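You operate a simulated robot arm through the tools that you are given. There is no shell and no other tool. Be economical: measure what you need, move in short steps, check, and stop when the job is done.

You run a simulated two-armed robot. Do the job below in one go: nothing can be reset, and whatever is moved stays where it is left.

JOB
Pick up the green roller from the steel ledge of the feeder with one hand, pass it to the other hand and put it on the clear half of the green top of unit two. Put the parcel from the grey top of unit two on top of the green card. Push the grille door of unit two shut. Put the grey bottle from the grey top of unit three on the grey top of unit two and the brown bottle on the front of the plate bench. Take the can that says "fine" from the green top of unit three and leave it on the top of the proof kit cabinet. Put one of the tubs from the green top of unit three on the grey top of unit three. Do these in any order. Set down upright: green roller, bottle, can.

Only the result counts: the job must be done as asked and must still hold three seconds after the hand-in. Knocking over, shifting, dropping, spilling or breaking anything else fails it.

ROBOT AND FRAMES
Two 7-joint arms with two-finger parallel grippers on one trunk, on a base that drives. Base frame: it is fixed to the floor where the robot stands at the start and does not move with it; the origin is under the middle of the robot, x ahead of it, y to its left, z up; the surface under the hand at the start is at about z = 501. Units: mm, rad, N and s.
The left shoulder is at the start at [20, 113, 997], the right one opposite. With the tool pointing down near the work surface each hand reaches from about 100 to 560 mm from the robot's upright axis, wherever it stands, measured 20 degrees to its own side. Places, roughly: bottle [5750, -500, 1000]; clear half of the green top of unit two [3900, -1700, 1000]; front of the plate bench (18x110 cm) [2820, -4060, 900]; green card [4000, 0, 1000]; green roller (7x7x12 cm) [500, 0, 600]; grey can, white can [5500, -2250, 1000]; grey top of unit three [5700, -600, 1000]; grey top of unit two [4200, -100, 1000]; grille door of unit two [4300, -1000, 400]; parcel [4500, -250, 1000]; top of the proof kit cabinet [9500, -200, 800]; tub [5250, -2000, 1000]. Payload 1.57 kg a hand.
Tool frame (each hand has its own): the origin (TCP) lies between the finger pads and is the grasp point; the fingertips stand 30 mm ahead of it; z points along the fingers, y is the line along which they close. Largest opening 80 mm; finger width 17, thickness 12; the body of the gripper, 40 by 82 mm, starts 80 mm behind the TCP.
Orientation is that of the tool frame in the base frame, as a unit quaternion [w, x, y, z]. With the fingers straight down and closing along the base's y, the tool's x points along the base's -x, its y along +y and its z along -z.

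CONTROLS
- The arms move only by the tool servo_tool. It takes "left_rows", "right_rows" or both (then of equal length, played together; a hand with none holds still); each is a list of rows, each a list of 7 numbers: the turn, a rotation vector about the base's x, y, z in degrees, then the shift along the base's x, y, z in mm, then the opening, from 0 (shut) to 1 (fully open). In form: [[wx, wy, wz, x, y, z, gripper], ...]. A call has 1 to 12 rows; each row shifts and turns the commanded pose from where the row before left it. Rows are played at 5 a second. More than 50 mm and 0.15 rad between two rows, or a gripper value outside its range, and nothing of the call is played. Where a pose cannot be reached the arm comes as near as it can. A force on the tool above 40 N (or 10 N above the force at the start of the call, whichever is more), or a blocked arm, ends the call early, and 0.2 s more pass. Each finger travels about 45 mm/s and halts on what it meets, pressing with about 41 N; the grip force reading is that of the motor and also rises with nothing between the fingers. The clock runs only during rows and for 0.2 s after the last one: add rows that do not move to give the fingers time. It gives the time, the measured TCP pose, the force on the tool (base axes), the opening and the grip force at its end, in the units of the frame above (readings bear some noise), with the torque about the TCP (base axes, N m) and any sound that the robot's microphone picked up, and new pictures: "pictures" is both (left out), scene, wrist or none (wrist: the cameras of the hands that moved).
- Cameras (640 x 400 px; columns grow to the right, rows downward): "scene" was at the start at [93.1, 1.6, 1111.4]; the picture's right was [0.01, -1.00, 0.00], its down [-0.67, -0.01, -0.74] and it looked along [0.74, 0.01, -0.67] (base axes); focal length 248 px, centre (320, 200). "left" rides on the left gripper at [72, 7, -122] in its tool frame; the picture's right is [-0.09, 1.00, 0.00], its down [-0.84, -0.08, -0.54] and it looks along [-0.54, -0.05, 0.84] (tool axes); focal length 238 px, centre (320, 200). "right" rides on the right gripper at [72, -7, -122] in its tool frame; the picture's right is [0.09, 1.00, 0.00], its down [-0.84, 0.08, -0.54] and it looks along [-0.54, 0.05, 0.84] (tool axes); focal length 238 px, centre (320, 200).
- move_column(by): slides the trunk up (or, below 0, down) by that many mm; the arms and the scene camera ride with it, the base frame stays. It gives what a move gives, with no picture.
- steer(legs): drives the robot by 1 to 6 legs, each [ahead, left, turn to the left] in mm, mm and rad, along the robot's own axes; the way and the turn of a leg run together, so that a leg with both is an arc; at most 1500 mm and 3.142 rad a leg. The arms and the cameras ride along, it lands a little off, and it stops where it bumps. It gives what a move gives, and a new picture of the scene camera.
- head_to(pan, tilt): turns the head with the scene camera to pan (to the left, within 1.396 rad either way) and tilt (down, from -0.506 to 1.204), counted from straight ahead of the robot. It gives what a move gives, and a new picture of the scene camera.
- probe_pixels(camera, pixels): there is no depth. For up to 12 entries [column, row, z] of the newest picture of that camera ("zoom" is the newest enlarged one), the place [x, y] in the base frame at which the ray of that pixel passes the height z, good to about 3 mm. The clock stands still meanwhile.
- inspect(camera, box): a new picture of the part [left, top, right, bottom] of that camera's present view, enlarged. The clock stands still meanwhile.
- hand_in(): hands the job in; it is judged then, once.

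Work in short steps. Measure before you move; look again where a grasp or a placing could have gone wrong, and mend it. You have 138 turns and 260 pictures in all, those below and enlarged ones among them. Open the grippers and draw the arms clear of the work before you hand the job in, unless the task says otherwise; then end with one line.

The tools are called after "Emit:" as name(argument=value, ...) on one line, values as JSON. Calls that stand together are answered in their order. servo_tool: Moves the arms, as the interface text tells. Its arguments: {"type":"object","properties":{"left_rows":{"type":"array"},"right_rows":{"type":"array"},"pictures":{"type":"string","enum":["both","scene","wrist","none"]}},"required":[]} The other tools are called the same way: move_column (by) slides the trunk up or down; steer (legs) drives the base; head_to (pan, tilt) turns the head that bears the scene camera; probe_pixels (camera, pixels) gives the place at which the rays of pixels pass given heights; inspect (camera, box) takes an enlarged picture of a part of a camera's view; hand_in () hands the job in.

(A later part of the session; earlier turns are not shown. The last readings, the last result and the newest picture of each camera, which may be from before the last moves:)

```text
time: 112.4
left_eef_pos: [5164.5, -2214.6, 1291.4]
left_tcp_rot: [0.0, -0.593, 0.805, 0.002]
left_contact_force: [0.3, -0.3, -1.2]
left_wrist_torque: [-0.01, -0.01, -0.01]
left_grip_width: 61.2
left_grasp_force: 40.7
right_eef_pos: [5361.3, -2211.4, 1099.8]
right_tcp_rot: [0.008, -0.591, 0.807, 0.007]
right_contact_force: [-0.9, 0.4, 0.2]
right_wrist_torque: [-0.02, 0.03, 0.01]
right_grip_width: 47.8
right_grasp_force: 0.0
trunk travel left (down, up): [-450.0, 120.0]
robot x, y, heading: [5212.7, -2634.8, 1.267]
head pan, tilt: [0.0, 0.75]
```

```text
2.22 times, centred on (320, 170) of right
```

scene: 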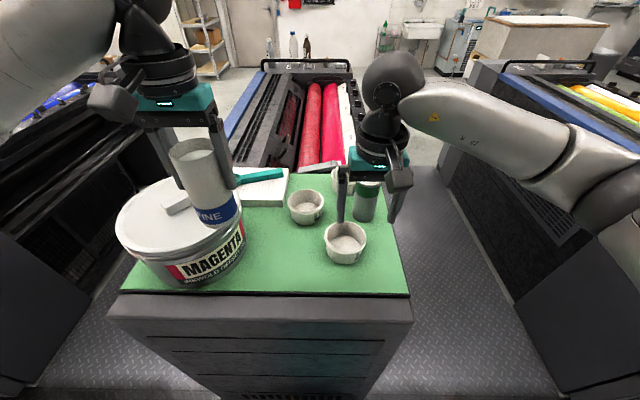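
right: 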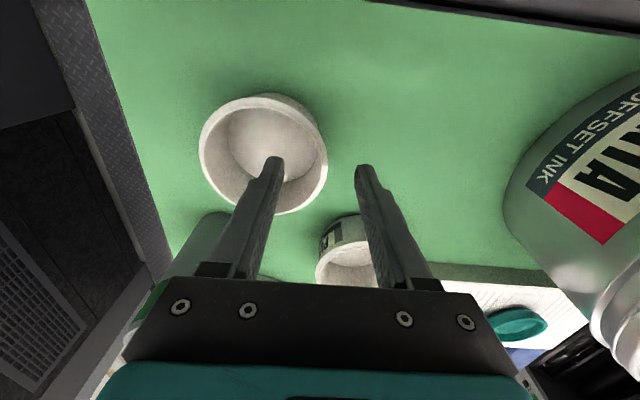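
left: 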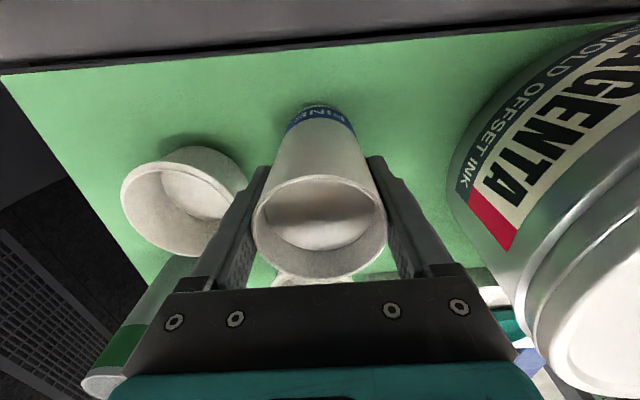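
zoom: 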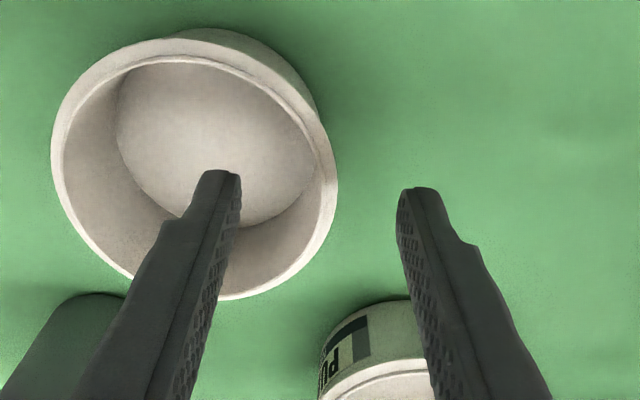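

I check where the tub's rim lies relative to the TCP.

Emit:
probe_pixels(camera="right", pixels=[[328, 160, 1050], [328, 150, 1050], [322, 163, 1050], [199, 140, 1050], [327, 170, 1050]])

```text
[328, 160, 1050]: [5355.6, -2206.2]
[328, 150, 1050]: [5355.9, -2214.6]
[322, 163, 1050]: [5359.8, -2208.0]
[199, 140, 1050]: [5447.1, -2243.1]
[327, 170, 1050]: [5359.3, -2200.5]
```

The wall is right at the TCP. I descend 57 mm and close.

Emit:
servo_tool(right_rows=[[0, 0, 0, 0, 0, -30, 0.6], [0, 0, 0, 0, 0, -20, 0.6], [0, 0, 0, 0, 0, -6, 0.6], [0, 0, 0, 0, 0, 0, 0.3], [0, 0, 0, 0, 0, 0, 0.1], [0, 0, 0, 0, 0, 0, 0], [0, 0, 0, 0, 0, 0, 0], [0, 0, 0, 0, 0, 0, 0]], pictures="wrist")

```text
time: 114.2
left_eef_pos: [5164.6, -2215.1, 1291.5]
left_tcp_rot: [-0.001, -0.592, 0.806, 0.0]
left_contact_force: [0.6, -0.3, -1.6]
left_wrist_torque: [-0.01, 0.0, 0.02]
left_grip_width: 61.3
left_grasp_force: 41.0
right_eef_pos: [5360.9, -2211.4, 1043.2]
right_tcp_rot: [0.009, -0.59, 0.807, 0.007]
right_contact_force: [2.1, 2.6, 5.2]
right_wrist_torque: [-0.03, -0.51, 0.28]
right_grip_width: 7.7
right_grasp_force: 27.0
trunk travel left (down, up): [-450.0, 120.0]
robot x, y, heading: [5211.1, -2638.4, 1.266]
head pan, tilt: [0.0, 0.75]
```

right: 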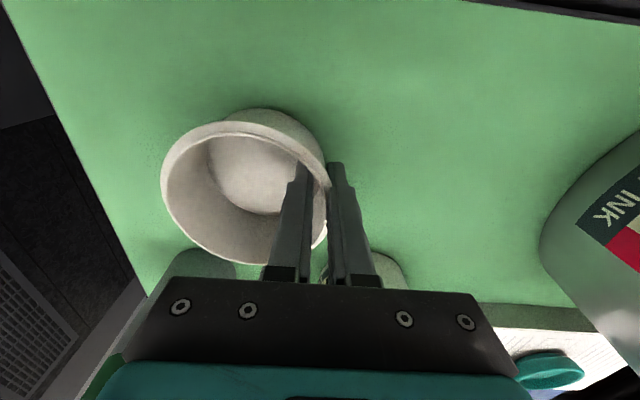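

Gripped (7.7 mm wall). I lift slowly and draw it back to the right-front of the robot.

Emit:
servo_tool(right_rows=[[0, 0, 0, 0, 0, 10, 0], [0, 0, 0, 0, 0, 20, 0], [0, 0, 0, 0, 0, 30, 0], [0, 0, 0, 0, 0, 30, 0], [0, 0, 0, 0, 0, 35, 0], [0, 0, 0, 0, 0, 35, 0], [0, 0, 0, 0, 0, 35, 0], [0, 0, 0, 0, -30, 25, 0], [0, 0, 0, 10, -35, 20, 0], [0, 0, 0, 15, -35, 10, 0], [0, 0, 0, 0, 0, 0, 0]], left_rows=[[0, 0, 0, 0, 0, 0, 0.5], [0, 0, 0, 0, 0, 0, 0.5], [0, 0, 0, 0, 0, 0, 0.5], [0, 0, 0, 0, 0, 0, 0.5], [0, 0, 0, -6, -15, 0, 0.5], [0, 0, 0, -6, -15, 0, 0.5], [0, 0, 0, -6, -15, 0, 0.5], [0, 0, 0, -6, -15, 0, 0.5], [0, 0, 0, -6, -15, 0, 0.5], [0, 0, 0, -6, -15, 0, 0.5], [0, 0, 0, 0, 0, 0, 0.5]], pictures="scene")

```text
time: 116.6
left_eef_pos: [5128.0, -2305.3, 1291.5]
left_tcp_rot: [0.0, -0.592, 0.806, 0.0]
left_contact_force: [-0.2, 0.0, -1.2]
left_wrist_torque: [0.01, 0.03, 0.0]
left_grip_width: 60.9
left_grasp_force: 40.7
right_eef_pos: [5384.6, -2310.4, 1292.2]
right_tcp_rot: [0.008, -0.59, 0.807, 0.006]
right_contact_force: [0.2, 0.1, -2.8]
right_wrist_torque: [0.01, 0.07, 0.02]
right_grip_width: 5.4
right_grasp_force: 25.5
trunk travel left (down, up): [-450.0, 120.0]
robot x, y, heading: [5210.8, -2633.3, 1.264]
head pan, tilt: [0.0, 0.75]
```

scene: 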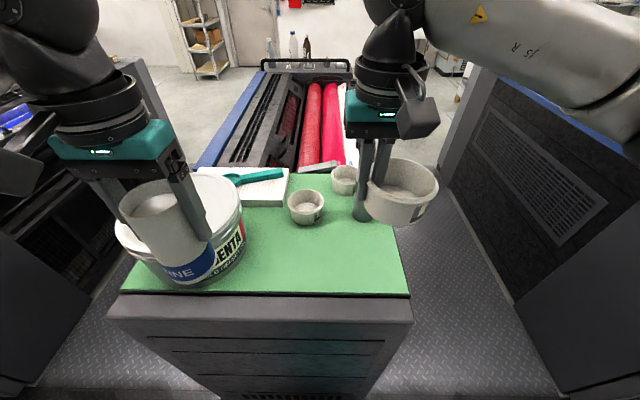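

Both items are held. I back off and move to the gap between unit three and the next unit, to pass through to the grey-top side.

Emit:
steer(legs=[[-330, 0, 0], [0, -680, 0.007]])

Emit:
head_to(pan=0, tilt=0.45)

```text
time: 122.2
left_eef_pos: [5674.1, -2826.0, 1291.0]
left_tcp_rot: [-0.001, -0.595, 0.804, 0.0]
left_contact_force: [-0.2, -0.8, -0.8]
left_wrist_torque: [0.01, 0.01, -0.01]
left_grip_width: 61.1
left_grasp_force: 41.2
right_eef_pos: [5929.0, -2831.6, 1291.4]
right_tcp_rot: [0.008, -0.594, 0.805, 0.006]
right_contact_force: [0.8, 0.1, -2.4]
right_wrist_torque: [0.03, 0.14, 0.03]
right_grip_width: 5.7
right_grasp_force: 26.2
trunk travel left (down, up): [-450.0, 120.0]
robot x, y, heading: [5758.6, -3154.7, 1.272]
head pan, tilt: [0.0, 0.75]
```

scene: 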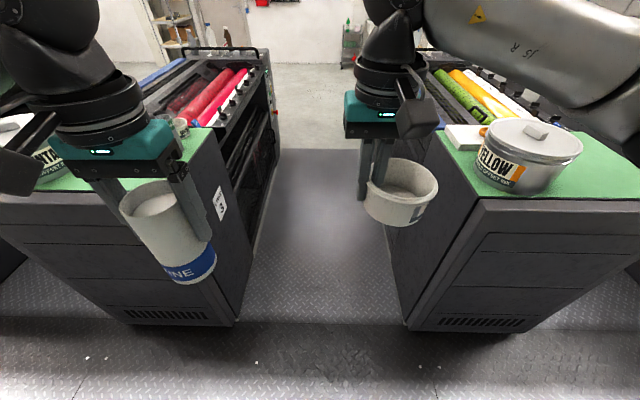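

```text
time: 123.0
left_eef_pos: [5673.5, -2826.7, 1290.3]
left_tcp_rot: [-0.001, -0.596, 0.803, 0.0]
left_contact_force: [-0.4, -0.4, -0.5]
left_wrist_torque: [-0.02, 0.02, 0.01]
left_grip_width: 61.2
left_grasp_force: 41.0
right_eef_pos: [5929.3, -2830.3, 1292.1]
right_tcp_rot: [0.008, -0.593, 0.805, 0.007]
right_contact_force: [0.2, 0.4, -3.0]
right_wrist_torque: [-0.01, 0.09, -0.02]
right_grip_width: 5.4
right_grasp_force: 25.7
trunk travel left (down, up): [-450.0, 120.0]
robot x, y, heading: [5757.7, -3153.1, 1.268]
head pan, tilt: [0.0, 0.45]
```

scene: 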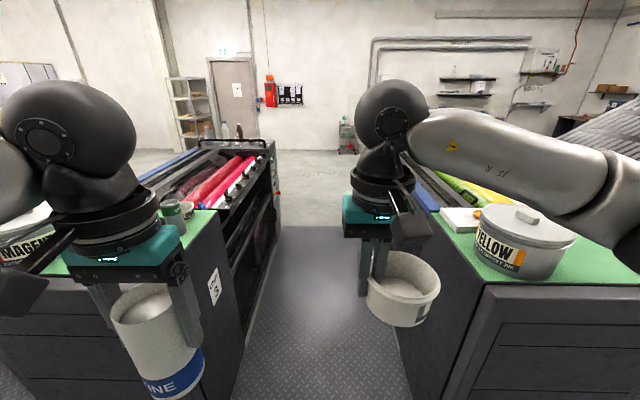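

The gap is centred ahead. I raise the column 100 mm for clearance and drive through.

Emit:
move_column(by=100)

Emit:
steer(legs=[[1000, 0, -0.003], [1000, 0, 0]])

Emit:
head_to(pan=0.8, tilt=0.5)

```text
time: 124.3
left_eef_pos: [5672.7, -2826.4, 1391.1]
left_tcp_rot: [-0.001, -0.595, 0.803, 0.0]
left_contact_force: [-0.1, -0.6, -1.4]
left_wrist_torque: [0.02, 0.01, 0.04]
left_grip_width: 61.1
left_grasp_force: 40.9
right_eef_pos: [5928.6, -2830.3, 1392.4]
right_tcp_rot: [0.008, -0.594, 0.805, 0.006]
right_contact_force: [0.9, -1.2, -2.6]
right_wrist_torque: [0.04, 0.07, 0.02]
right_grip_width: 5.4
right_grasp_force: 25.4
trunk travel left (down, up): [-550.0, 20.0]
robot x, y, heading: [5758.9, -3157.9, 1.27]
head pan, tilt: [0.0, 0.45]
```

```text
time: 134.3
left_eef_pos: [6284.5, -905.4, 1391.5]
left_tcp_rot: [-0.001, -0.59, 0.808, 0.001]
left_contact_force: [-0.4, 0.2, -0.4]
left_wrist_torque: [0.0, -0.04, 0.0]
left_grip_width: 61.0
left_grasp_force: 41.1
right_eef_pos: [6540.6, -913.7, 1392.1]
right_tcp_rot: [0.007, -0.587, 0.809, 0.006]
right_contact_force: [0.6, 0.5, -2.1]
right_wrist_torque: [0.04, 0.07, -0.01]
right_grip_width: 5.0
right_grasp_force: 25.4
trunk travel left (down, up): [-550.0, 20.0]
robot x, y, heading: [6365.6, -1232.8, 1.26]
head pan, tilt: [0.0, 0.45]
```

scene: 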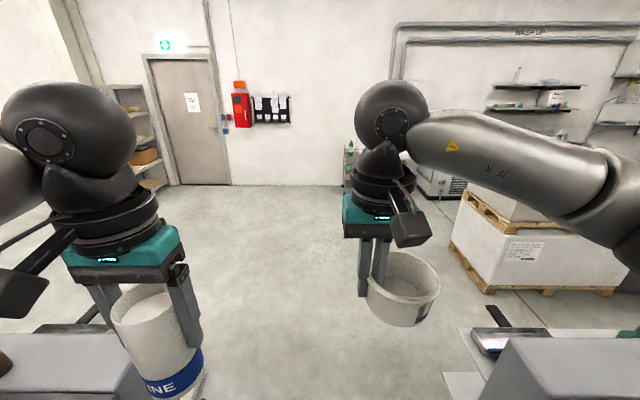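

```text
time: 135.4
left_eef_pos: [6284.0, -904.9, 1392.1]
left_tcp_rot: [-0.001, -0.589, 0.808, 0.001]
left_contact_force: [-0.1, -0.9, -1.6]
left_wrist_torque: [0.0, 0.0, 0.0]
left_grip_width: 61.1
left_grasp_force: 40.9
right_eef_pos: [6540.6, -913.3, 1392.3]
right_tcp_rot: [0.007, -0.588, 0.809, 0.006]
right_contact_force: [-0.2, -0.4, -2.0]
right_wrist_torque: [0.02, 0.12, 0.01]
right_grip_width: 5.4
right_grasp_force: 26.5
trunk travel left (down, up): [-550.0, 20.0]
robot x, y, heading: [6368.9, -1233.2, 1.26]
head pan, tilt: [0.799, 0.499]
```

scene: 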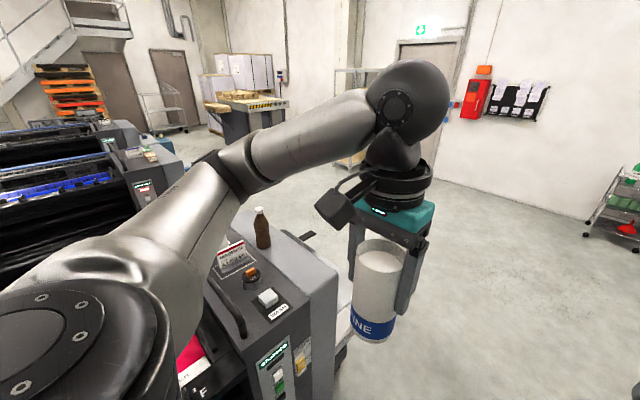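

Unit three's grey top with the brown bottle is on my left. I drive out to the aisle, shift along it, and turn to face the grey top.

Emit:
steer(legs=[[1400, 0, 0.005], [0, 820, 0], [0, 0, 3.14]])

Emit:
head_to(pan=0, tilt=0.6)

```text
time: 153.8
left_eef_pos: [6132.9, 67.3, 1392.3]
left_tcp_rot: [0.001, 0.822, 0.57, 0.002]
left_contact_force: [0.1, 0.7, -2.8]
left_wrist_torque: [0.01, -0.03, 0.03]
left_grip_width: 60.8
left_grasp_force: 41.0
right_eef_pos: [5877.5, 87.7, 1392.3]
right_tcp_rot: [0.006, 0.823, 0.569, -0.008]
right_contact_force: [0.1, 0.3, -2.0]
right_wrist_torque: [-0.04, -0.06, -0.04]
right_grip_width: 5.2
right_grasp_force: 25.1
trunk travel left (down, up): [-550.0, 20.0]
robot x, y, heading: [6068.0, 402.5, -1.933]
head pan, tilt: [0.799, 0.499]
```

scene: 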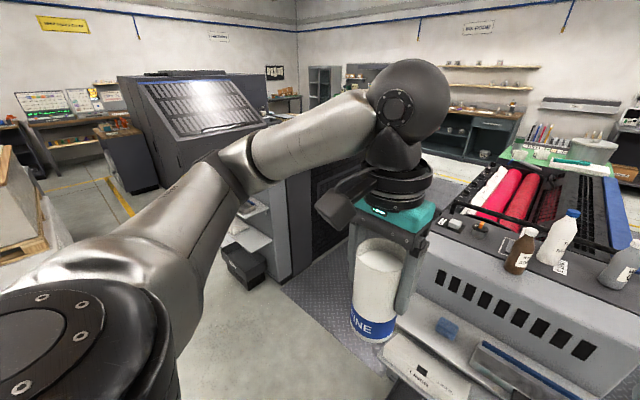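

```text
time: 154.9
left_eef_pos: [6132.8, 66.9, 1391.5]
left_tcp_rot: [0.001, 0.821, 0.571, 0.001]
left_contact_force: [0.0, -0.3, -1.3]
left_wrist_torque: [0.02, 0.0, 0.01]
left_grip_width: 60.9
left_grasp_force: 40.9
right_eef_pos: [5876.8, 87.4, 1391.6]
right_tcp_rot: [0.006, 0.823, 0.568, -0.008]
right_contact_force: [0.1, 0.9, -2.4]
right_wrist_torque: [-0.01, -0.06, 0.0]
right_grip_width: 5.3
right_grasp_force: 25.7
trunk travel left (down, up): [-550.0, 20.0]
robot x, y, heading: [6064.6, 398.6, -1.927]
head pan, tilt: [0.0, 0.6]
```

scene: 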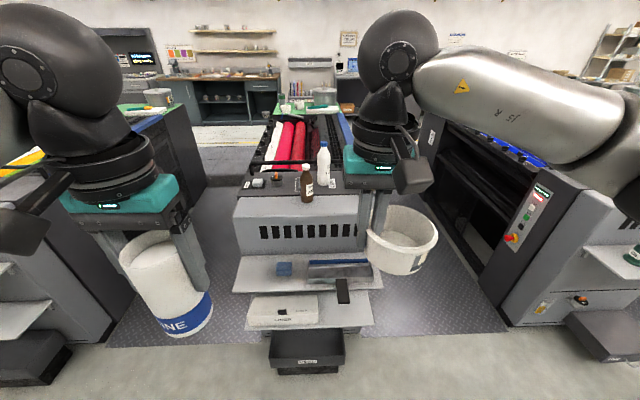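

I can see the grey top with bottles and stepped shelves under it. I probe their edges to find how close I can stand.

Emit:
probe_pixels(camera="scene", pixels=[[234, 196, 1000], [360, 194, 1000], [300, 172, 1000], [306, 200, 1000], [237, 290, 700], [383, 290, 700], [250, 328, 450], [272, 368, 200], [340, 368, 0], [272, 368, 0], [105, 345, 0], [508, 325, 0]])

Emit:
inspect(camera="scene", box=[210, 120, 450, 270])

```text
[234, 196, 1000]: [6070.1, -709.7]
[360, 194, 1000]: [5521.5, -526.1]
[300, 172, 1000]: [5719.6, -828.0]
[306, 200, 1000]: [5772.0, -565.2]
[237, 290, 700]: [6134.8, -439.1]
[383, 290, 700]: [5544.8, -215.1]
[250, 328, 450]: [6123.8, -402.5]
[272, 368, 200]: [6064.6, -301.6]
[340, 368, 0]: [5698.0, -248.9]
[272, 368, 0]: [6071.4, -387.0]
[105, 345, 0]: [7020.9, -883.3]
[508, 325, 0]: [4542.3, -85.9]
```

```text
2.67 times, centred on (330, 195) of scene
```

zoom: 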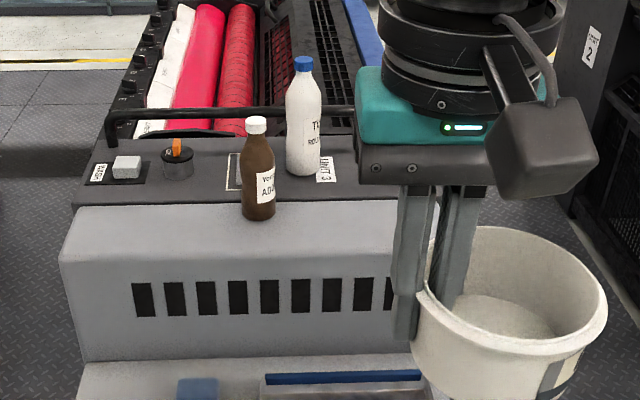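

The strip is crowded until the bottles go, so I first deliver the can to the proof kit cabinet. I turn to face down the hall and look.

Emit:
steer(legs=[[-150, 0, 0], [0, 0, 1.62]])

Emit:
head_to(pan=0, tilt=0.25)

```text
time: 160.2
left_eef_pos: [6450.8, 623.5, 1392.1]
left_tcp_rot: [-0.001, 0.154, 0.988, 0.001]
left_contact_force: [0.7, 0.1, -2.3]
left_wrist_torque: [-0.01, 0.03, -0.01]
left_grip_width: 61.0
left_grasp_force: 41.1
right_eef_pos: [6443.3, 368.4, 1391.8]
right_tcp_rot: [0.01, 0.155, 0.988, -0.001]
right_contact_force: [0.5, -0.5, -3.0]
right_wrist_torque: [0.06, -0.04, 0.02]
right_grip_width: 5.6
right_grasp_force: 26.3
trunk travel left (down, up): [-550.0, 20.0]
robot x, y, heading: [6125.4, 541.4, -0.314]
head pan, tilt: [0.0, 0.6]
```

scene: 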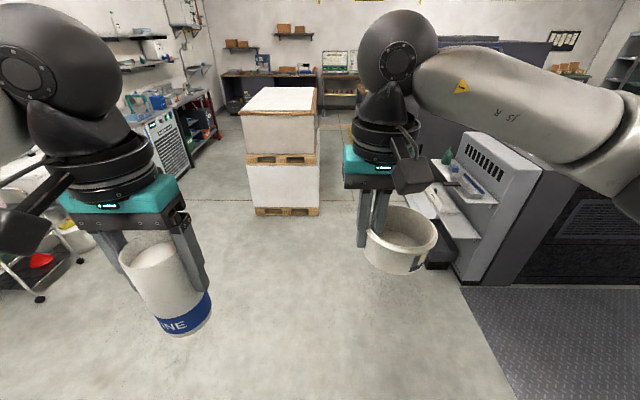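

```text
time: 161.1
left_eef_pos: [6450.5, 623.0, 1392.4]
left_tcp_rot: [-0.001, 0.153, 0.988, 0.001]
left_contact_force: [0.3, -0.7, -0.6]
left_wrist_torque: [-0.01, 0.0, 0.02]
left_grip_width: 60.7
left_grasp_force: 41.1
right_eef_pos: [6444.0, 364.7, 1393.0]
right_tcp_rot: [0.01, 0.155, 0.988, 0.0]
right_contact_force: [0.4, -0.2, -2.2]
right_wrist_torque: [0.1, 0.0, 0.0]
right_grip_width: 5.6
right_grasp_force: 25.8
trunk travel left (down, up): [-550.0, 20.0]
robot x, y, heading: [6120.1, 541.0, -0.315]
head pan, tilt: [0.0, 0.25]
```

scene: 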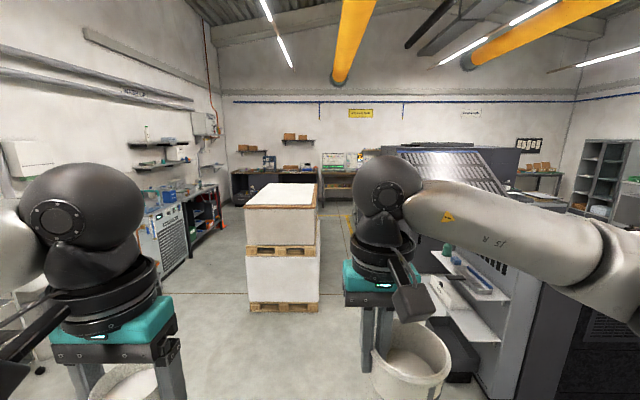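

The cabinet should be behind the pallet stack. I zoom and probe the floor there.

Emit:
inspect(camera="scene", box=[200, 120, 400, 245])

Emit:
probe_pixels(camera="scene", pixels=[[250, 310, 0], [319, 312, 0], [320, 215, 0], [238, 205, 0], [350, 205, 0], [165, 275, 0], [455, 345, 450], [221, 230, 0]])

```text
3.20 times, centred on (300, 182) of scene
```

zoom: 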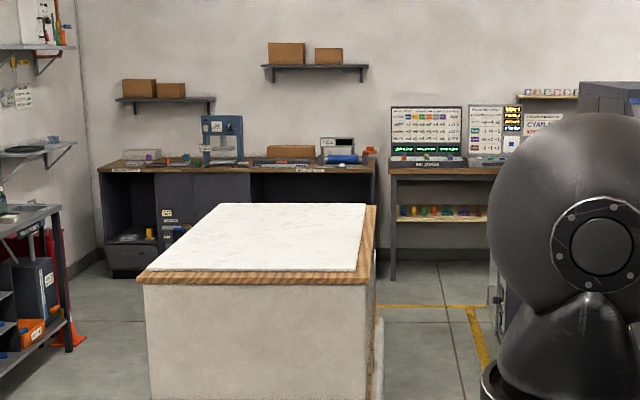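

```text
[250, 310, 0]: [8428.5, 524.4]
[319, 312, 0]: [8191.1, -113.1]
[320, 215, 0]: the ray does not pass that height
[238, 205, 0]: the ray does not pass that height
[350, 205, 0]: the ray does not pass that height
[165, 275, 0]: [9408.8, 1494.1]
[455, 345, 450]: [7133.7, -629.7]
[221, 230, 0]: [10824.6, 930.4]
```

The cabinet must be behind the pallet. I look left to judge the wider passage on that side.

Emit:
head_to(pan=0.75, tilt=0.4)

Emit:
head_to(pan=-0.3, tilt=0.4)

```text
time: 162.2
left_eef_pos: [6451.7, 623.5, 1390.0]
left_tcp_rot: [0.0, 0.153, 0.988, 0.001]
left_contact_force: [0.4, -0.2, -1.0]
left_wrist_torque: [0.01, 0.01, -0.02]
left_grip_width: 61.0
left_grasp_force: 41.3
right_eef_pos: [6443.4, 366.9, 1391.2]
right_tcp_rot: [0.01, 0.156, 0.988, -0.001]
right_contact_force: [0.8, 0.2, -2.3]
right_wrist_torque: [0.05, -0.02, 0.01]
right_grip_width: 5.5
right_grasp_force: 25.7
trunk travel left (down, up): [-550.0, 20.0]
robot x, y, heading: [6123.0, 540.1, -0.31]
head pan, tilt: [0.75, 0.4]
```

scene: 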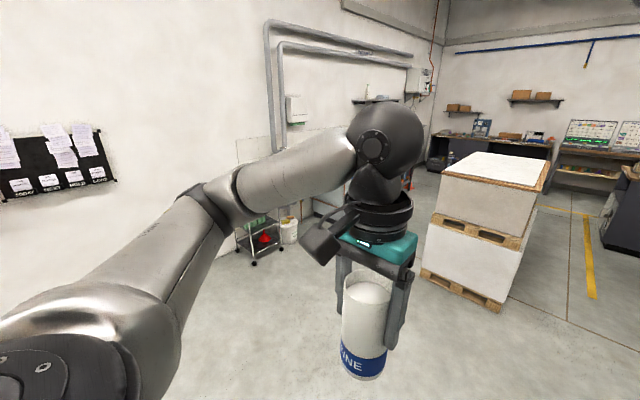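

```text
time: 163.5
left_eef_pos: [6451.7, 623.2, 1391.8]
left_tcp_rot: [0.0, 0.153, 0.988, 0.001]
left_contact_force: [-0.3, -0.5, -0.6]
left_wrist_torque: [0.02, -0.01, -0.04]
left_grip_width: 60.8
left_grasp_force: 41.1
right_eef_pos: [6444.2, 366.3, 1393.3]
right_tcp_rot: [0.01, 0.156, 0.988, -0.001]
right_contact_force: [-0.2, 0.6, -2.0]
right_wrist_torque: [0.09, -0.01, -0.01]
right_grip_width: 5.3
right_grasp_force: 25.4
trunk travel left (down, up): [-550.0, 20.0]
robot x, y, heading: [6123.1, 540.7, -0.311]
head pan, tilt: [-0.3, 0.4]
```

scene: 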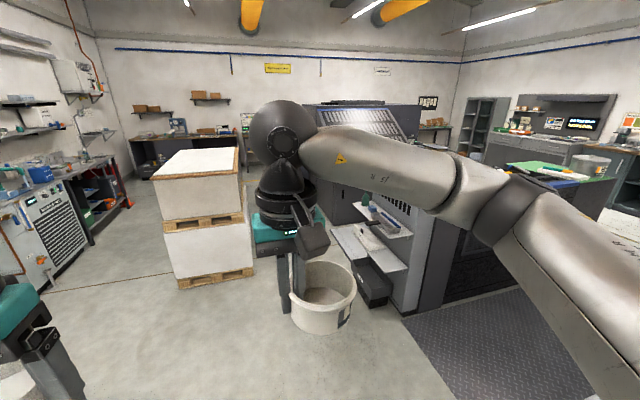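

I probe the lane widths on both sides of the pallet.

Emit:
probe_pixels(camera="scene", pixels=[[253, 280, 0], [178, 288, 0], [372, 303, 0], [400, 315, 0], [45, 290, 0], [85, 240, 0], [128, 205, 0], [334, 225, 450], [335, 222, 0], [240, 222, 0]])

```text
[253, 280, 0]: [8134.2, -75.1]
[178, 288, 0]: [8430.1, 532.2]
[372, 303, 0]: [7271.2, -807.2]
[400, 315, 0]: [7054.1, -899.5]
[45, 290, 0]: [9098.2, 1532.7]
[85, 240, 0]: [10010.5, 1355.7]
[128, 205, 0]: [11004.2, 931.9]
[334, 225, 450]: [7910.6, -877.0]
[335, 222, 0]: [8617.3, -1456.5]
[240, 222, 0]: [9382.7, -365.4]
```

The left lane (hall Y 3046–4200) is the roomier. I go that way and stop beside the cabinet.

Emit:
steer(legs=[[0, 1240, 0], [1400, 0, 0.003], [1400, 0, 0]])

Emit:
head_to(pan=-0.7, tilt=0.5)

```text
time: 182.7
left_eef_pos: [9448.0, 841.2, 1391.0]
left_tcp_rot: [-0.001, 0.179, 0.984, 0.001]
left_contact_force: [0.0, 0.4, -1.2]
left_wrist_torque: [-0.01, 0.0, 0.04]
left_grip_width: 60.7
left_grasp_force: 41.1
right_eef_pos: [9427.2, 584.8, 1392.3]
right_tcp_rot: [0.009, 0.181, 0.983, -0.001]
right_contact_force: [0.2, 0.0, -2.4]
right_wrist_torque: [0.1, -0.05, -0.01]
right_grip_width: 5.4
right_grasp_force: 25.5
trunk travel left (down, up): [-550.0, 20.0]
robot x, y, heading: [9114.3, 779.2, -0.359]
head pan, tilt: [-0.3, 0.4]
```

scene: 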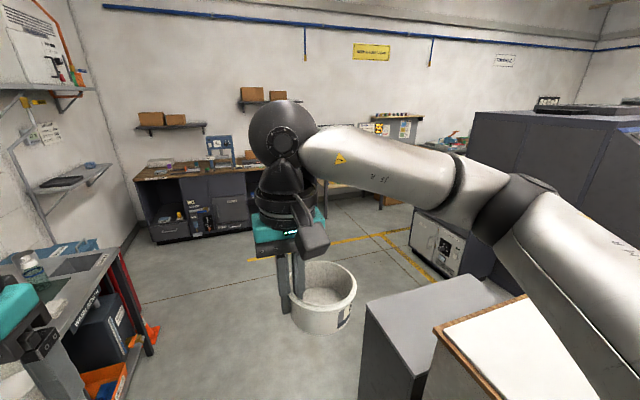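

```text
time: 183.6
left_eef_pos: [9447.6, 842.4, 1390.1]
left_tcp_rot: [0.001, 0.18, 0.984, 0.0]
left_contact_force: [-0.3, 0.3, -1.0]
left_wrist_torque: [-0.03, 0.04, 0.0]
left_grip_width: 60.8
left_grasp_force: 40.8
right_eef_pos: [9427.7, 585.5, 1393.4]
right_tcp_rot: [0.011, 0.182, 0.983, -0.001]
right_contact_force: [0.0, 0.2, -1.6]
right_wrist_torque: [0.04, -0.04, 0.0]
right_grip_width: 5.3
right_grasp_force: 25.9
trunk travel left (down, up): [-550.0, 20.0]
robot x, y, heading: [9118.0, 777.9, -0.365]
head pan, tilt: [-0.7, 0.499]
```

scene: 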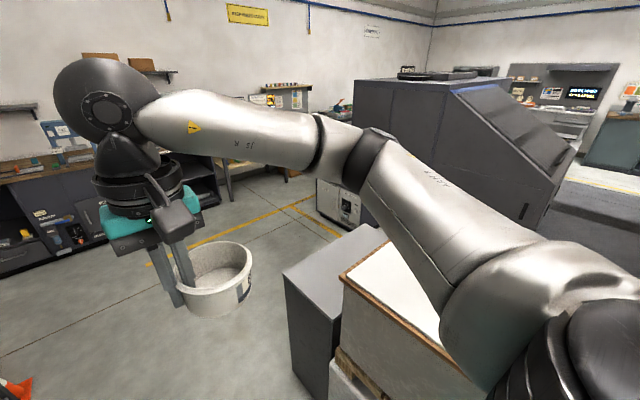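

The grey cabinet is right behind the pallet at px (285–390,225–370). I probe its top corners to confirm it against the given place.

Emit:
probe_pixels(camera="scene", pixels=[[284, 277, 800], [375, 226, 800], [331, 302, 800], [293, 370, 0], [345, 350, 0], [345, 290, 800], [340, 255, 800]])

Emit:
inspect(camera="scene", box=[240, 200, 420, 400])

```text
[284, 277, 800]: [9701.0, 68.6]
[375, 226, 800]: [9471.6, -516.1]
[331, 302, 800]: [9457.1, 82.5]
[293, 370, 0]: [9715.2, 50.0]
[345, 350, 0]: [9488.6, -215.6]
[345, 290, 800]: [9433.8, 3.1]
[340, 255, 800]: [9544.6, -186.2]
```

```text
2.00 times, centred on (330, 300) of scene
```

zoom: 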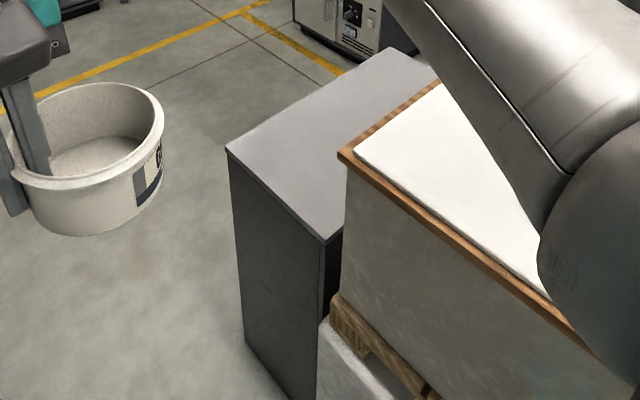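

It is the right cabinet (top z≈800, centre near hall (9110,2665)). I drive beside its near end and turn to face it.

Emit:
steer(legs=[[0, 0, 0.059], [630, 0, 0], [0, 0, -1.571]])

Emit:
head_to(pan=0, tilt=0.85)

```text
time: 191.4
left_eef_pos: [9795.7, 250.5, 1391.2]
left_tcp_rot: [0.001, 0.814, 0.58, 0.001]
left_contact_force: [-0.5, 0.6, -1.5]
left_wrist_torque: [0.0, 0.03, -0.02]
left_grip_width: 60.6
left_grasp_force: 40.6
right_eef_pos: [9540.3, 265.2, 1391.7]
right_tcp_rot: [0.006, 0.815, 0.579, -0.008]
right_contact_force: [-0.2, 0.1, -2.3]
right_wrist_torque: [-0.01, -0.11, -0.01]
right_grip_width: 5.3
right_grasp_force: 25.2
trunk travel left (down, up): [-550.0, 20.0]
robot x, y, heading: [9722.2, 583.3, -1.908]
head pan, tilt: [-0.7, 0.499]
```

scene: 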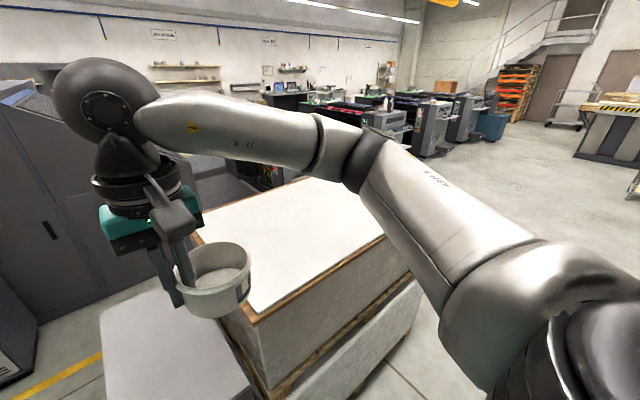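

```text
time: 192.5
left_eef_pos: [9795.6, 251.6, 1391.9]
left_tcp_rot: [0.001, 0.815, 0.58, 0.0]
left_contact_force: [0.3, 0.0, -1.4]
left_wrist_torque: [-0.01, -0.02, 0.02]
left_grip_width: 61.1
left_grasp_force: 41.5
right_eef_pos: [9539.2, 264.3, 1390.6]
right_tcp_rot: [0.007, 0.816, 0.579, -0.007]
right_contact_force: [-0.1, -0.2, -1.5]
right_wrist_torque: [0.0, -0.06, -0.03]
right_grip_width: 5.2
right_grasp_force: 25.0
trunk travel left (down, up): [-550.0, 20.0]
robot x, y, heading: [9722.2, 580.3, -1.906]
head pan, tilt: [0.0, 0.85]
```

scene: 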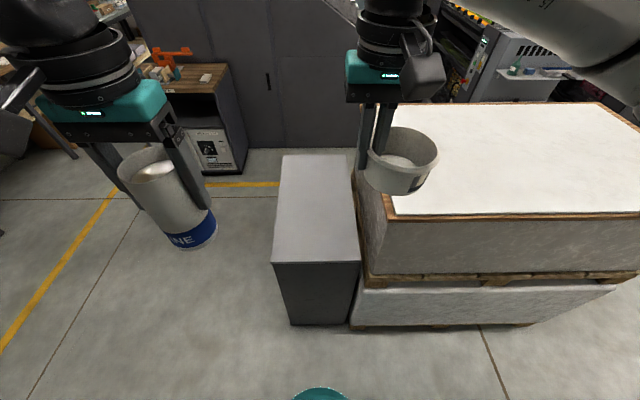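

The cabinet's end is straight ahead; the pallet stack is beside it on the right. I probe the cabinet's end edge and the pallet corner height.

Emit:
probe_pixels(camera="scene", pixels=[[273, 262, 800], [360, 262, 800], [282, 156, 800], [352, 157, 800], [290, 324, 0], [352, 324, 0], [395, 218, 1100], [395, 218, 1200], [395, 218, 1000], [357, 329, 0]])

```text
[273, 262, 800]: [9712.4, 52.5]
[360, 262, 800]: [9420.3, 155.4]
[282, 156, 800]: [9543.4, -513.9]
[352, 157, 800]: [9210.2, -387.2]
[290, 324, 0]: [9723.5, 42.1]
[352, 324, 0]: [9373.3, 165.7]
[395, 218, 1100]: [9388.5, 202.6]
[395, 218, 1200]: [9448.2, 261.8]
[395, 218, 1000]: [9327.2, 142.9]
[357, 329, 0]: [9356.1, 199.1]
```

Pallet top is about z≈1060, well below the tub. I drive 165 ahead and 60 right, then lower the column 180 mm.

Emit:
steer(legs=[[165, -50, 0.02]])

Emit:
move_column(by=-180)

```text
time: 194.0
left_eef_pos: [9705.3, 116.4, 1391.5]
left_tcp_rot: [0.001, 0.808, 0.589, 0.001]
left_contact_force: [-0.2, -0.4, -0.8]
left_wrist_torque: [-0.01, -0.01, 0.0]
left_grip_width: 61.0
left_grasp_force: 41.3
right_eef_pos: [9447.7, 124.1, 1390.3]
right_tcp_rot: [0.006, 0.81, 0.587, -0.008]
right_contact_force: [0.3, 0.4, -2.9]
right_wrist_torque: [-0.02, -0.1, 0.05]
right_grip_width: 5.4
right_grasp_force: 25.5
trunk travel left (down, up): [-550.0, 20.0]
robot x, y, heading: [9624.8, 446.0, -1.882]
head pan, tilt: [0.0, 0.85]
```

scene: 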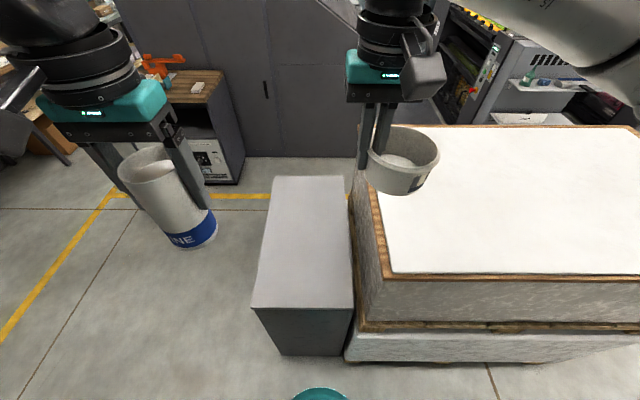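

```text
time: 196.0
left_eef_pos: [9705.2, 116.8, 1211.4]
left_tcp_rot: [0.0, 0.808, 0.59, 0.001]
left_contact_force: [0.7, -0.1, -1.4]
left_wrist_torque: [-0.01, -0.03, 0.0]
left_grip_width: 61.1
left_grasp_force: 40.6
right_eef_pos: [9449.0, 124.9, 1213.4]
right_tcp_rot: [0.006, 0.81, 0.586, -0.007]
right_contact_force: [-0.3, 0.5, -1.8]
right_wrist_torque: [-0.02, -0.08, -0.01]
right_grip_width: 5.6
right_grasp_force: 25.6
trunk travel left (down, up): [-370.0, 200.0]
robot x, y, heading: [9620.5, 450.1, -1.886]
head pan, tilt: [0.0, 0.85]
```

I carry the can over the target at about (9555,-5) and lower it to just above the top.

Emit:
servo_tool(left_rows=[[0, 0, 0, -20, -16, 0, 0.5], [0, 0, 0, -30, -24, 0, 0.5], [0, 0, 0, -35, -28, -10, 0.5], [0, 0, 0, -35, -28, -20, 0.5], [0, 0, 0, -30, -26, -30, 0.5], [0, 0, 0, 0, 0, -40, 0.5], [0, 0, 0, 0, 0, -45, 0.5], [0, 0, 0, 0, 0, -45, 0.5], [0, 0, 0, 0, 0, -45, 0.5], [0, 0, 0, 0, 0, -35, 0.5], [0, 0, 0, 0, 0, -25, 0.5], [0, 0, 0, 0, 0, 0, 0.5]], pictures="both")

```text
time: 198.6
left_eef_pos: [9554.6, -4.6, 916.6]
left_tcp_rot: [0.002, 0.808, 0.589, 0.0]
left_contact_force: [0.8, 0.6, -1.3]
left_wrist_torque: [-0.01, 0.0, -0.03]
left_grip_width: 60.9
left_grasp_force: 40.8
right_eef_pos: [9447.1, 125.2, 1212.5]
right_tcp_rot: [0.006, 0.81, 0.587, -0.007]
right_contact_force: [0.5, 0.9, -3.5]
right_wrist_torque: [0.01, -0.05, 0.0]
right_grip_width: 5.2
right_grasp_force: 26.0
trunk travel left (down, up): [-370.0, 200.0]
robot x, y, heading: [9626.3, 445.0, -1.887]
head pan, tilt: [0.0, 0.85]
```

scene: 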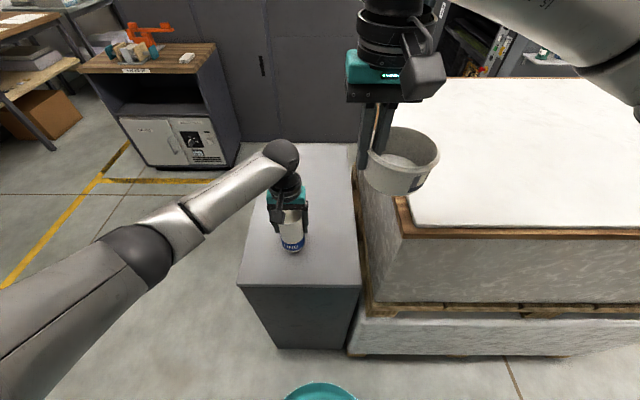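
left: 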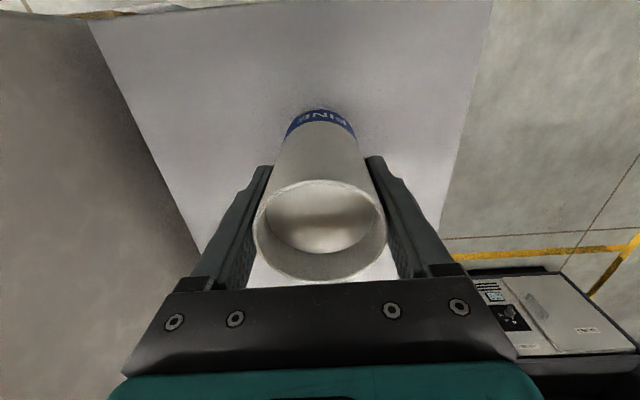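

Before setting down, I want to read the label on the wooden-topped cabinet at (135,70), in case that is the proof kit cabinet.

Emit:
inspect(camera="scene", box=[70, 20, 250, 180])

Emit:
inspect(camera="scene", box=[220, 200, 380, 360])

Emit:
probe_pixels(camera="scene", pixels=[[120, 72, 800], [215, 70, 800], [160, 50, 800], [205, 165, 0]])

```text
2.50 times, centred on (160, 100) of scene
```

zoom: 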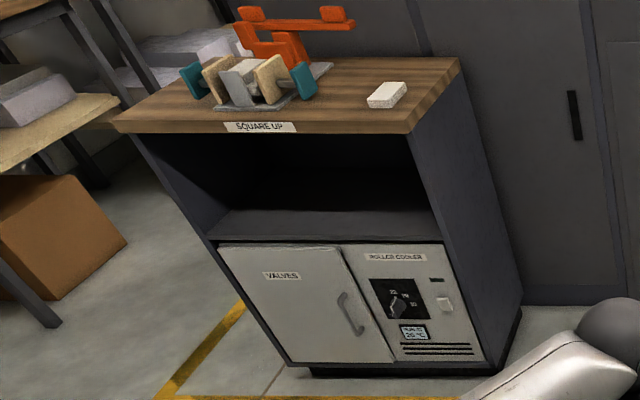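

```text
2.50 times, centred on (300, 280) of scene
```

zoom: 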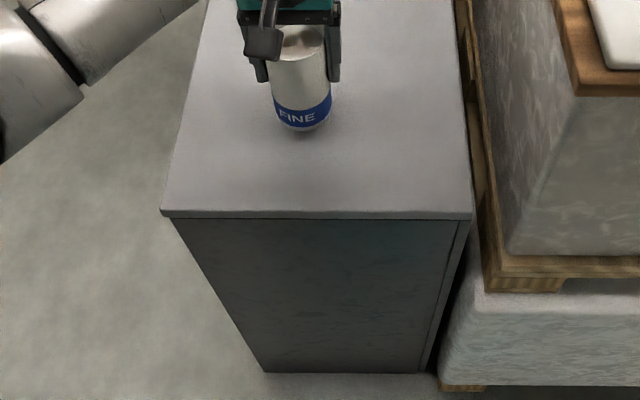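

```text
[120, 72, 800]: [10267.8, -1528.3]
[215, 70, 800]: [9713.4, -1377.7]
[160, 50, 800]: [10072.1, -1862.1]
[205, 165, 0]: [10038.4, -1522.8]
```

That one is labelled SQUARE UP, so mine is right (it matches the given place). I lower the last ~24 mm gently.

Emit:
servo_tool(left_rows=[[0, 0, 0, 0, 0, -10, 0.5], [0, 0, 0, 0, 0, -7, 0.5], [0, 0, 0, 0, 0, -4, 0.5], [0, 0, 0, 0, 0, -2, 0.5], [0, 0, 0, 0, 0, 0, 0.5]], pictures="none")

```text
time: 199.8
left_eef_pos: [9554.8, -5.6, 894.6]
left_tcp_rot: [0.001, 0.808, 0.589, 0.001]
left_contact_force: [0.3, 0.0, -0.5]
left_wrist_torque: [-0.03, 0.0, 0.01]
left_grip_width: 61.0
left_grasp_force: 40.3
right_eef_pos: [9448.8, 124.5, 1213.0]
right_tcp_rot: [0.006, 0.809, 0.588, -0.008]
right_contact_force: [-0.2, 0.0, -2.7]
right_wrist_torque: [0.01, -0.1, -0.01]
right_grip_width: 5.5
right_grasp_force: 25.7
trunk travel left (down, up): [-370.0, 200.0]
robot x, y, heading: [9623.8, 445.8, -1.888]
head pan, tilt: [0.0, 0.85]
```

Not yet in contact; a few more millimetres.

Emit:
servo_tool(left_rows=[[0, 0, 0, 0, 0, -2, 0.5], [0, 0, 0, 0, 0, -2, 0.5], [0, 0, 0, 0, 0, -2, 0.5], [0, 0, 0, 0, 0, 0, 0.5]], pictures="none")

```text
time: 200.8
left_eef_pos: [9554.9, -6.9, 890.8]
left_tcp_rot: [0.003, 0.808, 0.59, -0.004]
left_contact_force: [2.6, 4.7, 30.7]
left_wrist_torque: [0.01, -0.23, 0.09]
left_grip_width: 60.9
left_grasp_force: 40.6
right_eef_pos: [9448.4, 126.2, 1213.4]
right_tcp_rot: [0.007, 0.81, 0.587, -0.009]
right_contact_force: [0.0, -0.9, -2.6]
right_wrist_torque: [-0.01, -0.08, 0.0]
right_grip_width: 5.5
right_grasp_force: 25.6
trunk travel left (down, up): [-370.0, 200.0]
robot x, y, heading: [9626.5, 446.9, -1.882]
head pan, tilt: [0.0, 0.85]
```

Contact (31 N up). I ease up 2 mm, open slowly and lift straight off.

Emit:
servo_tool(left_rows=[[0, 0, 0, 0, 0, 2, 0.6], [0, 0, 0, 0, 0, 0, 0.8], [0, 0, 0, 0, 0, 0, 1], [0, 0, 0, 0, 0, 0, 1], [0, 0, 0, 0, 0, 25, 1], [0, 0, 0, 0, 0, 40, 1], [0, 0, 0, 0, 0, 45, 1], [0, 0, 0, 0, 0, 45, 1], [0, 0, 0, 30, 25, 25, 1], [0, 0, 0, 30, 25, 25, 1], [0, 0, 0, 30, 25, 25, 1], [0, 0, 0, 30, 25, 25, 1]], pictures="scene")

```text
time: 203.4
left_eef_pos: [9675.8, 93.8, 1145.8]
left_tcp_rot: [0.0, 0.808, 0.589, 0.001]
left_contact_force: [0.1, 0.4, 1.1]
left_wrist_torque: [0.0, 0.03, 0.0]
left_grip_width: 79.7
left_grasp_force: 0.1
right_eef_pos: [9448.5, 125.2, 1212.8]
right_tcp_rot: [0.008, 0.809, 0.588, -0.008]
right_contact_force: [-0.8, -0.6, -2.1]
right_wrist_torque: [-0.01, -0.14, 0.0]
right_grip_width: 5.7
right_grasp_force: 25.2
trunk travel left (down, up): [-370.0, 200.0]
robot x, y, heading: [9625.0, 443.5, -1.886]
head pan, tilt: [0.0, 0.85]
```

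scene: 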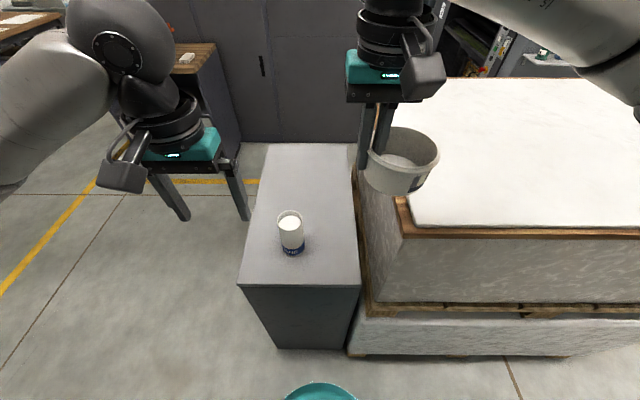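

The FINE can stands upright on the cabinet. I back off, drive back along the lane to unit three's grey side and raise the column.

Emit:
steer(legs=[[-230, 0, 0.009], [0, -1130, 0], [0, -1130, 0], [0, -1100, 0]])

Emit:
move_column(by=150)

Emit:
head_to(pan=0, tilt=0.5)

```text
time: 221.3
left_eef_pos: [6510.1, 1380.3, 1144.4]
left_tcp_rot: [0.001, 0.811, 0.585, 0.001]
left_contact_force: [0.5, 0.0, 0.2]
left_wrist_torque: [0.02, 0.02, 0.01]
left_grip_width: 80.0
left_grasp_force: 0.1
right_eef_pos: [6283.7, 1414.4, 1212.6]
right_tcp_rot: [0.006, 0.813, 0.582, -0.007]
right_contact_force: [0.1, 0.2, -1.8]
right_wrist_torque: [-0.01, -0.1, 0.0]
right_grip_width: 5.2
right_grasp_force: 24.8
trunk travel left (down, up): [-370.0, 200.0]
robot x, y, heading: [6463.4, 1732.5, -1.895]
head pan, tilt: [0.0, 0.85]
```

scene: 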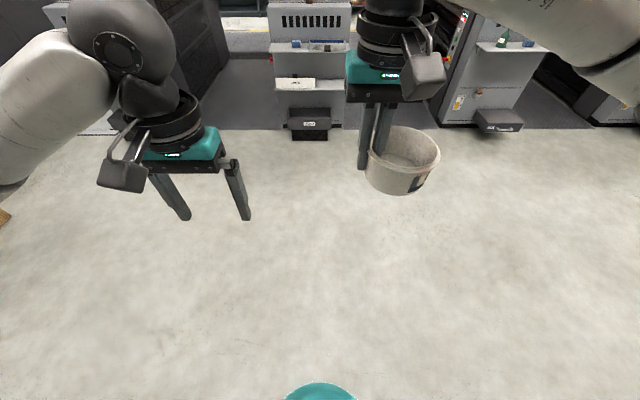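

```text
time: 223.0
left_eef_pos: [6510.9, 1379.0, 1295.9]
left_tcp_rot: [0.001, 0.812, 0.584, 0.0]
left_contact_force: [0.2, 0.0, -0.3]
left_wrist_torque: [0.0, -0.01, 0.0]
left_grip_width: 80.2
left_grasp_force: 0.1
right_eef_pos: [6283.3, 1415.6, 1362.4]
right_tcp_rot: [0.006, 0.813, 0.582, -0.007]
right_contact_force: [0.0, 0.4, -2.4]
right_wrist_torque: [-0.05, -0.1, 0.01]
right_grip_width: 5.3
right_grasp_force: 25.6
trunk travel left (down, up): [-520.0, 50.0]
robot x, y, heading: [6467.8, 1730.4, -1.899]
head pan, tilt: [0.0, 0.85]
```

```text
time: 223.8
left_eef_pos: [6510.3, 1379.6, 1295.4]
left_tcp_rot: [0.001, 0.811, 0.585, 0.002]
left_contact_force: [0.0, 0.3, -0.3]
left_wrist_torque: [0.03, 0.02, -0.03]
left_grip_width: 80.3
left_grasp_force: 0.1
right_eef_pos: [6283.9, 1414.6, 1362.7]
right_tcp_rot: [0.006, 0.813, 0.582, -0.007]
right_contact_force: [-0.1, 0.5, -2.0]
right_wrist_torque: [-0.03, -0.08, 0.02]
right_grip_width: 5.6
right_grasp_force: 25.8
trunk travel left (down, up): [-520.0, 50.0]
robot x, y, heading: [6462.2, 1733.8, -1.9]
head pan, tilt: [0.0, 0.499]
```

scene: 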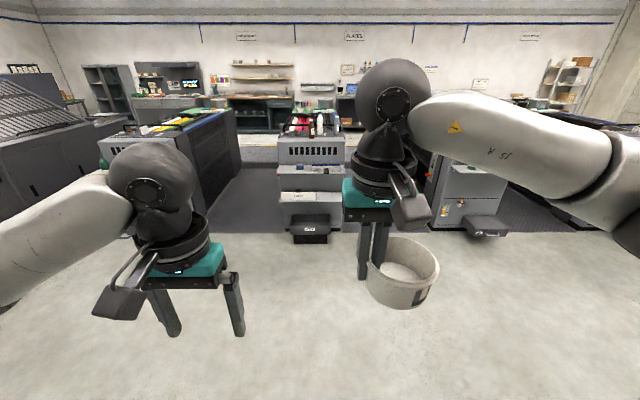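

Unit three's grey side is straight ahead. I drive forward 1600 mm with a small turn correction and look.

Emit:
steer(legs=[[0, 0, 0.022], [1500, 0, 0], [100, 0, 0]])

Emit:
head_to(pan=0, tilt=0.7)

Emit:
inspect(camera="scene", box=[200, 80, 440, 230])

```text
time: 232.4
left_eef_pos: [6074.5, -153.3, 1295.5]
left_tcp_rot: [0.0, 0.795, 0.606, 0.001]
left_contact_force: [0.2, 0.5, -0.4]
left_wrist_torque: [0.05, 0.01, 0.0]
left_grip_width: 80.0
left_grasp_force: 0.1
right_eef_pos: [5846.8, -130.6, 1361.7]
right_tcp_rot: [0.006, 0.797, 0.604, -0.007]
right_contact_force: [0.7, -0.2, -1.9]
right_wrist_torque: [-0.01, -0.08, 0.01]
right_grip_width: 5.4
right_grasp_force: 26.0
trunk travel left (down, up): [-520.0, 50.0]
robot x, y, heading: [6009.4, 196.2, -1.842]
head pan, tilt: [0.0, 0.499]
```

scene: 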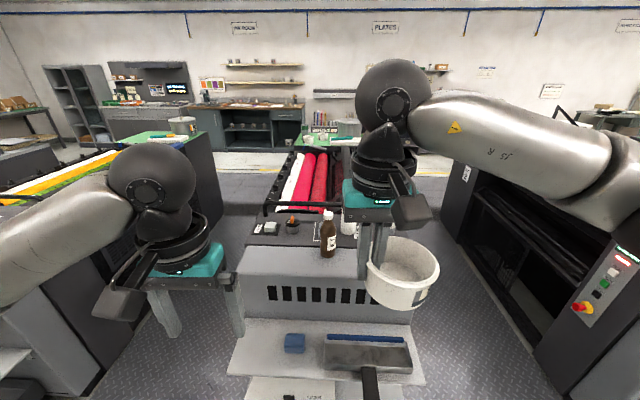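

```text
time: 233.1
left_eef_pos: [6074.4, -152.2, 1295.7]
left_tcp_rot: [0.0, 0.795, 0.606, 0.001]
left_contact_force: [-0.2, 0.0, -0.3]
left_wrist_torque: [0.01, 0.03, 0.04]
left_grip_width: 79.9
left_grasp_force: 0.0
right_eef_pos: [5847.1, -130.0, 1361.3]
right_tcp_rot: [0.006, 0.796, 0.605, -0.008]
right_contact_force: [0.1, 1.1, -2.0]
right_wrist_torque: [-0.06, -0.09, 0.02]
right_grip_width: 5.4
right_grasp_force: 25.1
trunk travel left (down, up): [-520.0, 50.0]
robot x, y, heading: [6008.2, 196.9, -1.843]
head pan, tilt: [0.0, 0.7]
```

scene: 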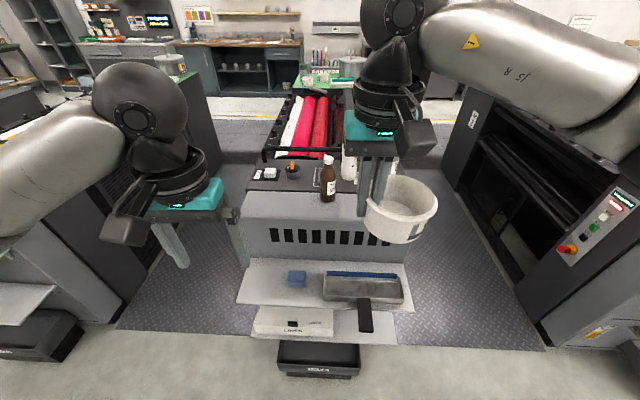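

```text
2.67 times, centred on (320, 155) of scene
```

zoom: 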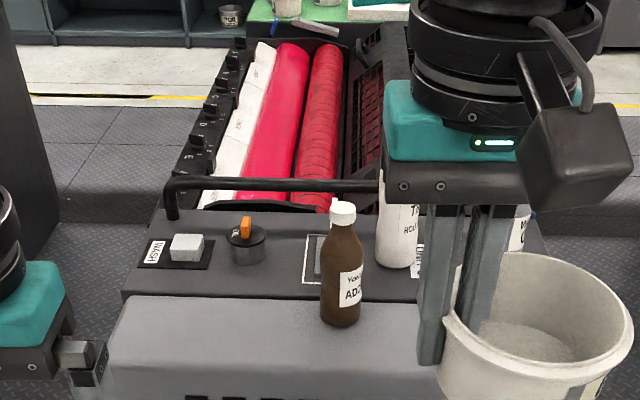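

The light-grey flat top is in front of the dark panel. I probe its edges, the bottle base and the floor box.

Emit:
probe_pixels(camera="scene", pixels=[[245, 191, 1000], [240, 224, 1000], [395, 240, 1000], [327, 201, 1000], [328, 157, 1200], [284, 376, 0], [358, 378, 0], [280, 345, 150], [238, 300, 700], [413, 311, 700]])

```text
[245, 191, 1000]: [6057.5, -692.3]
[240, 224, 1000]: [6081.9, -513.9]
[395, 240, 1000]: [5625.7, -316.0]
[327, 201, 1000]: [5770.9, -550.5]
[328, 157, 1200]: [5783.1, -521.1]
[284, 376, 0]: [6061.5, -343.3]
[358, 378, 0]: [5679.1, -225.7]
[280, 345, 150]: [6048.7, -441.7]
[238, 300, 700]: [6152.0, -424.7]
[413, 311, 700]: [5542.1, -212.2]
```

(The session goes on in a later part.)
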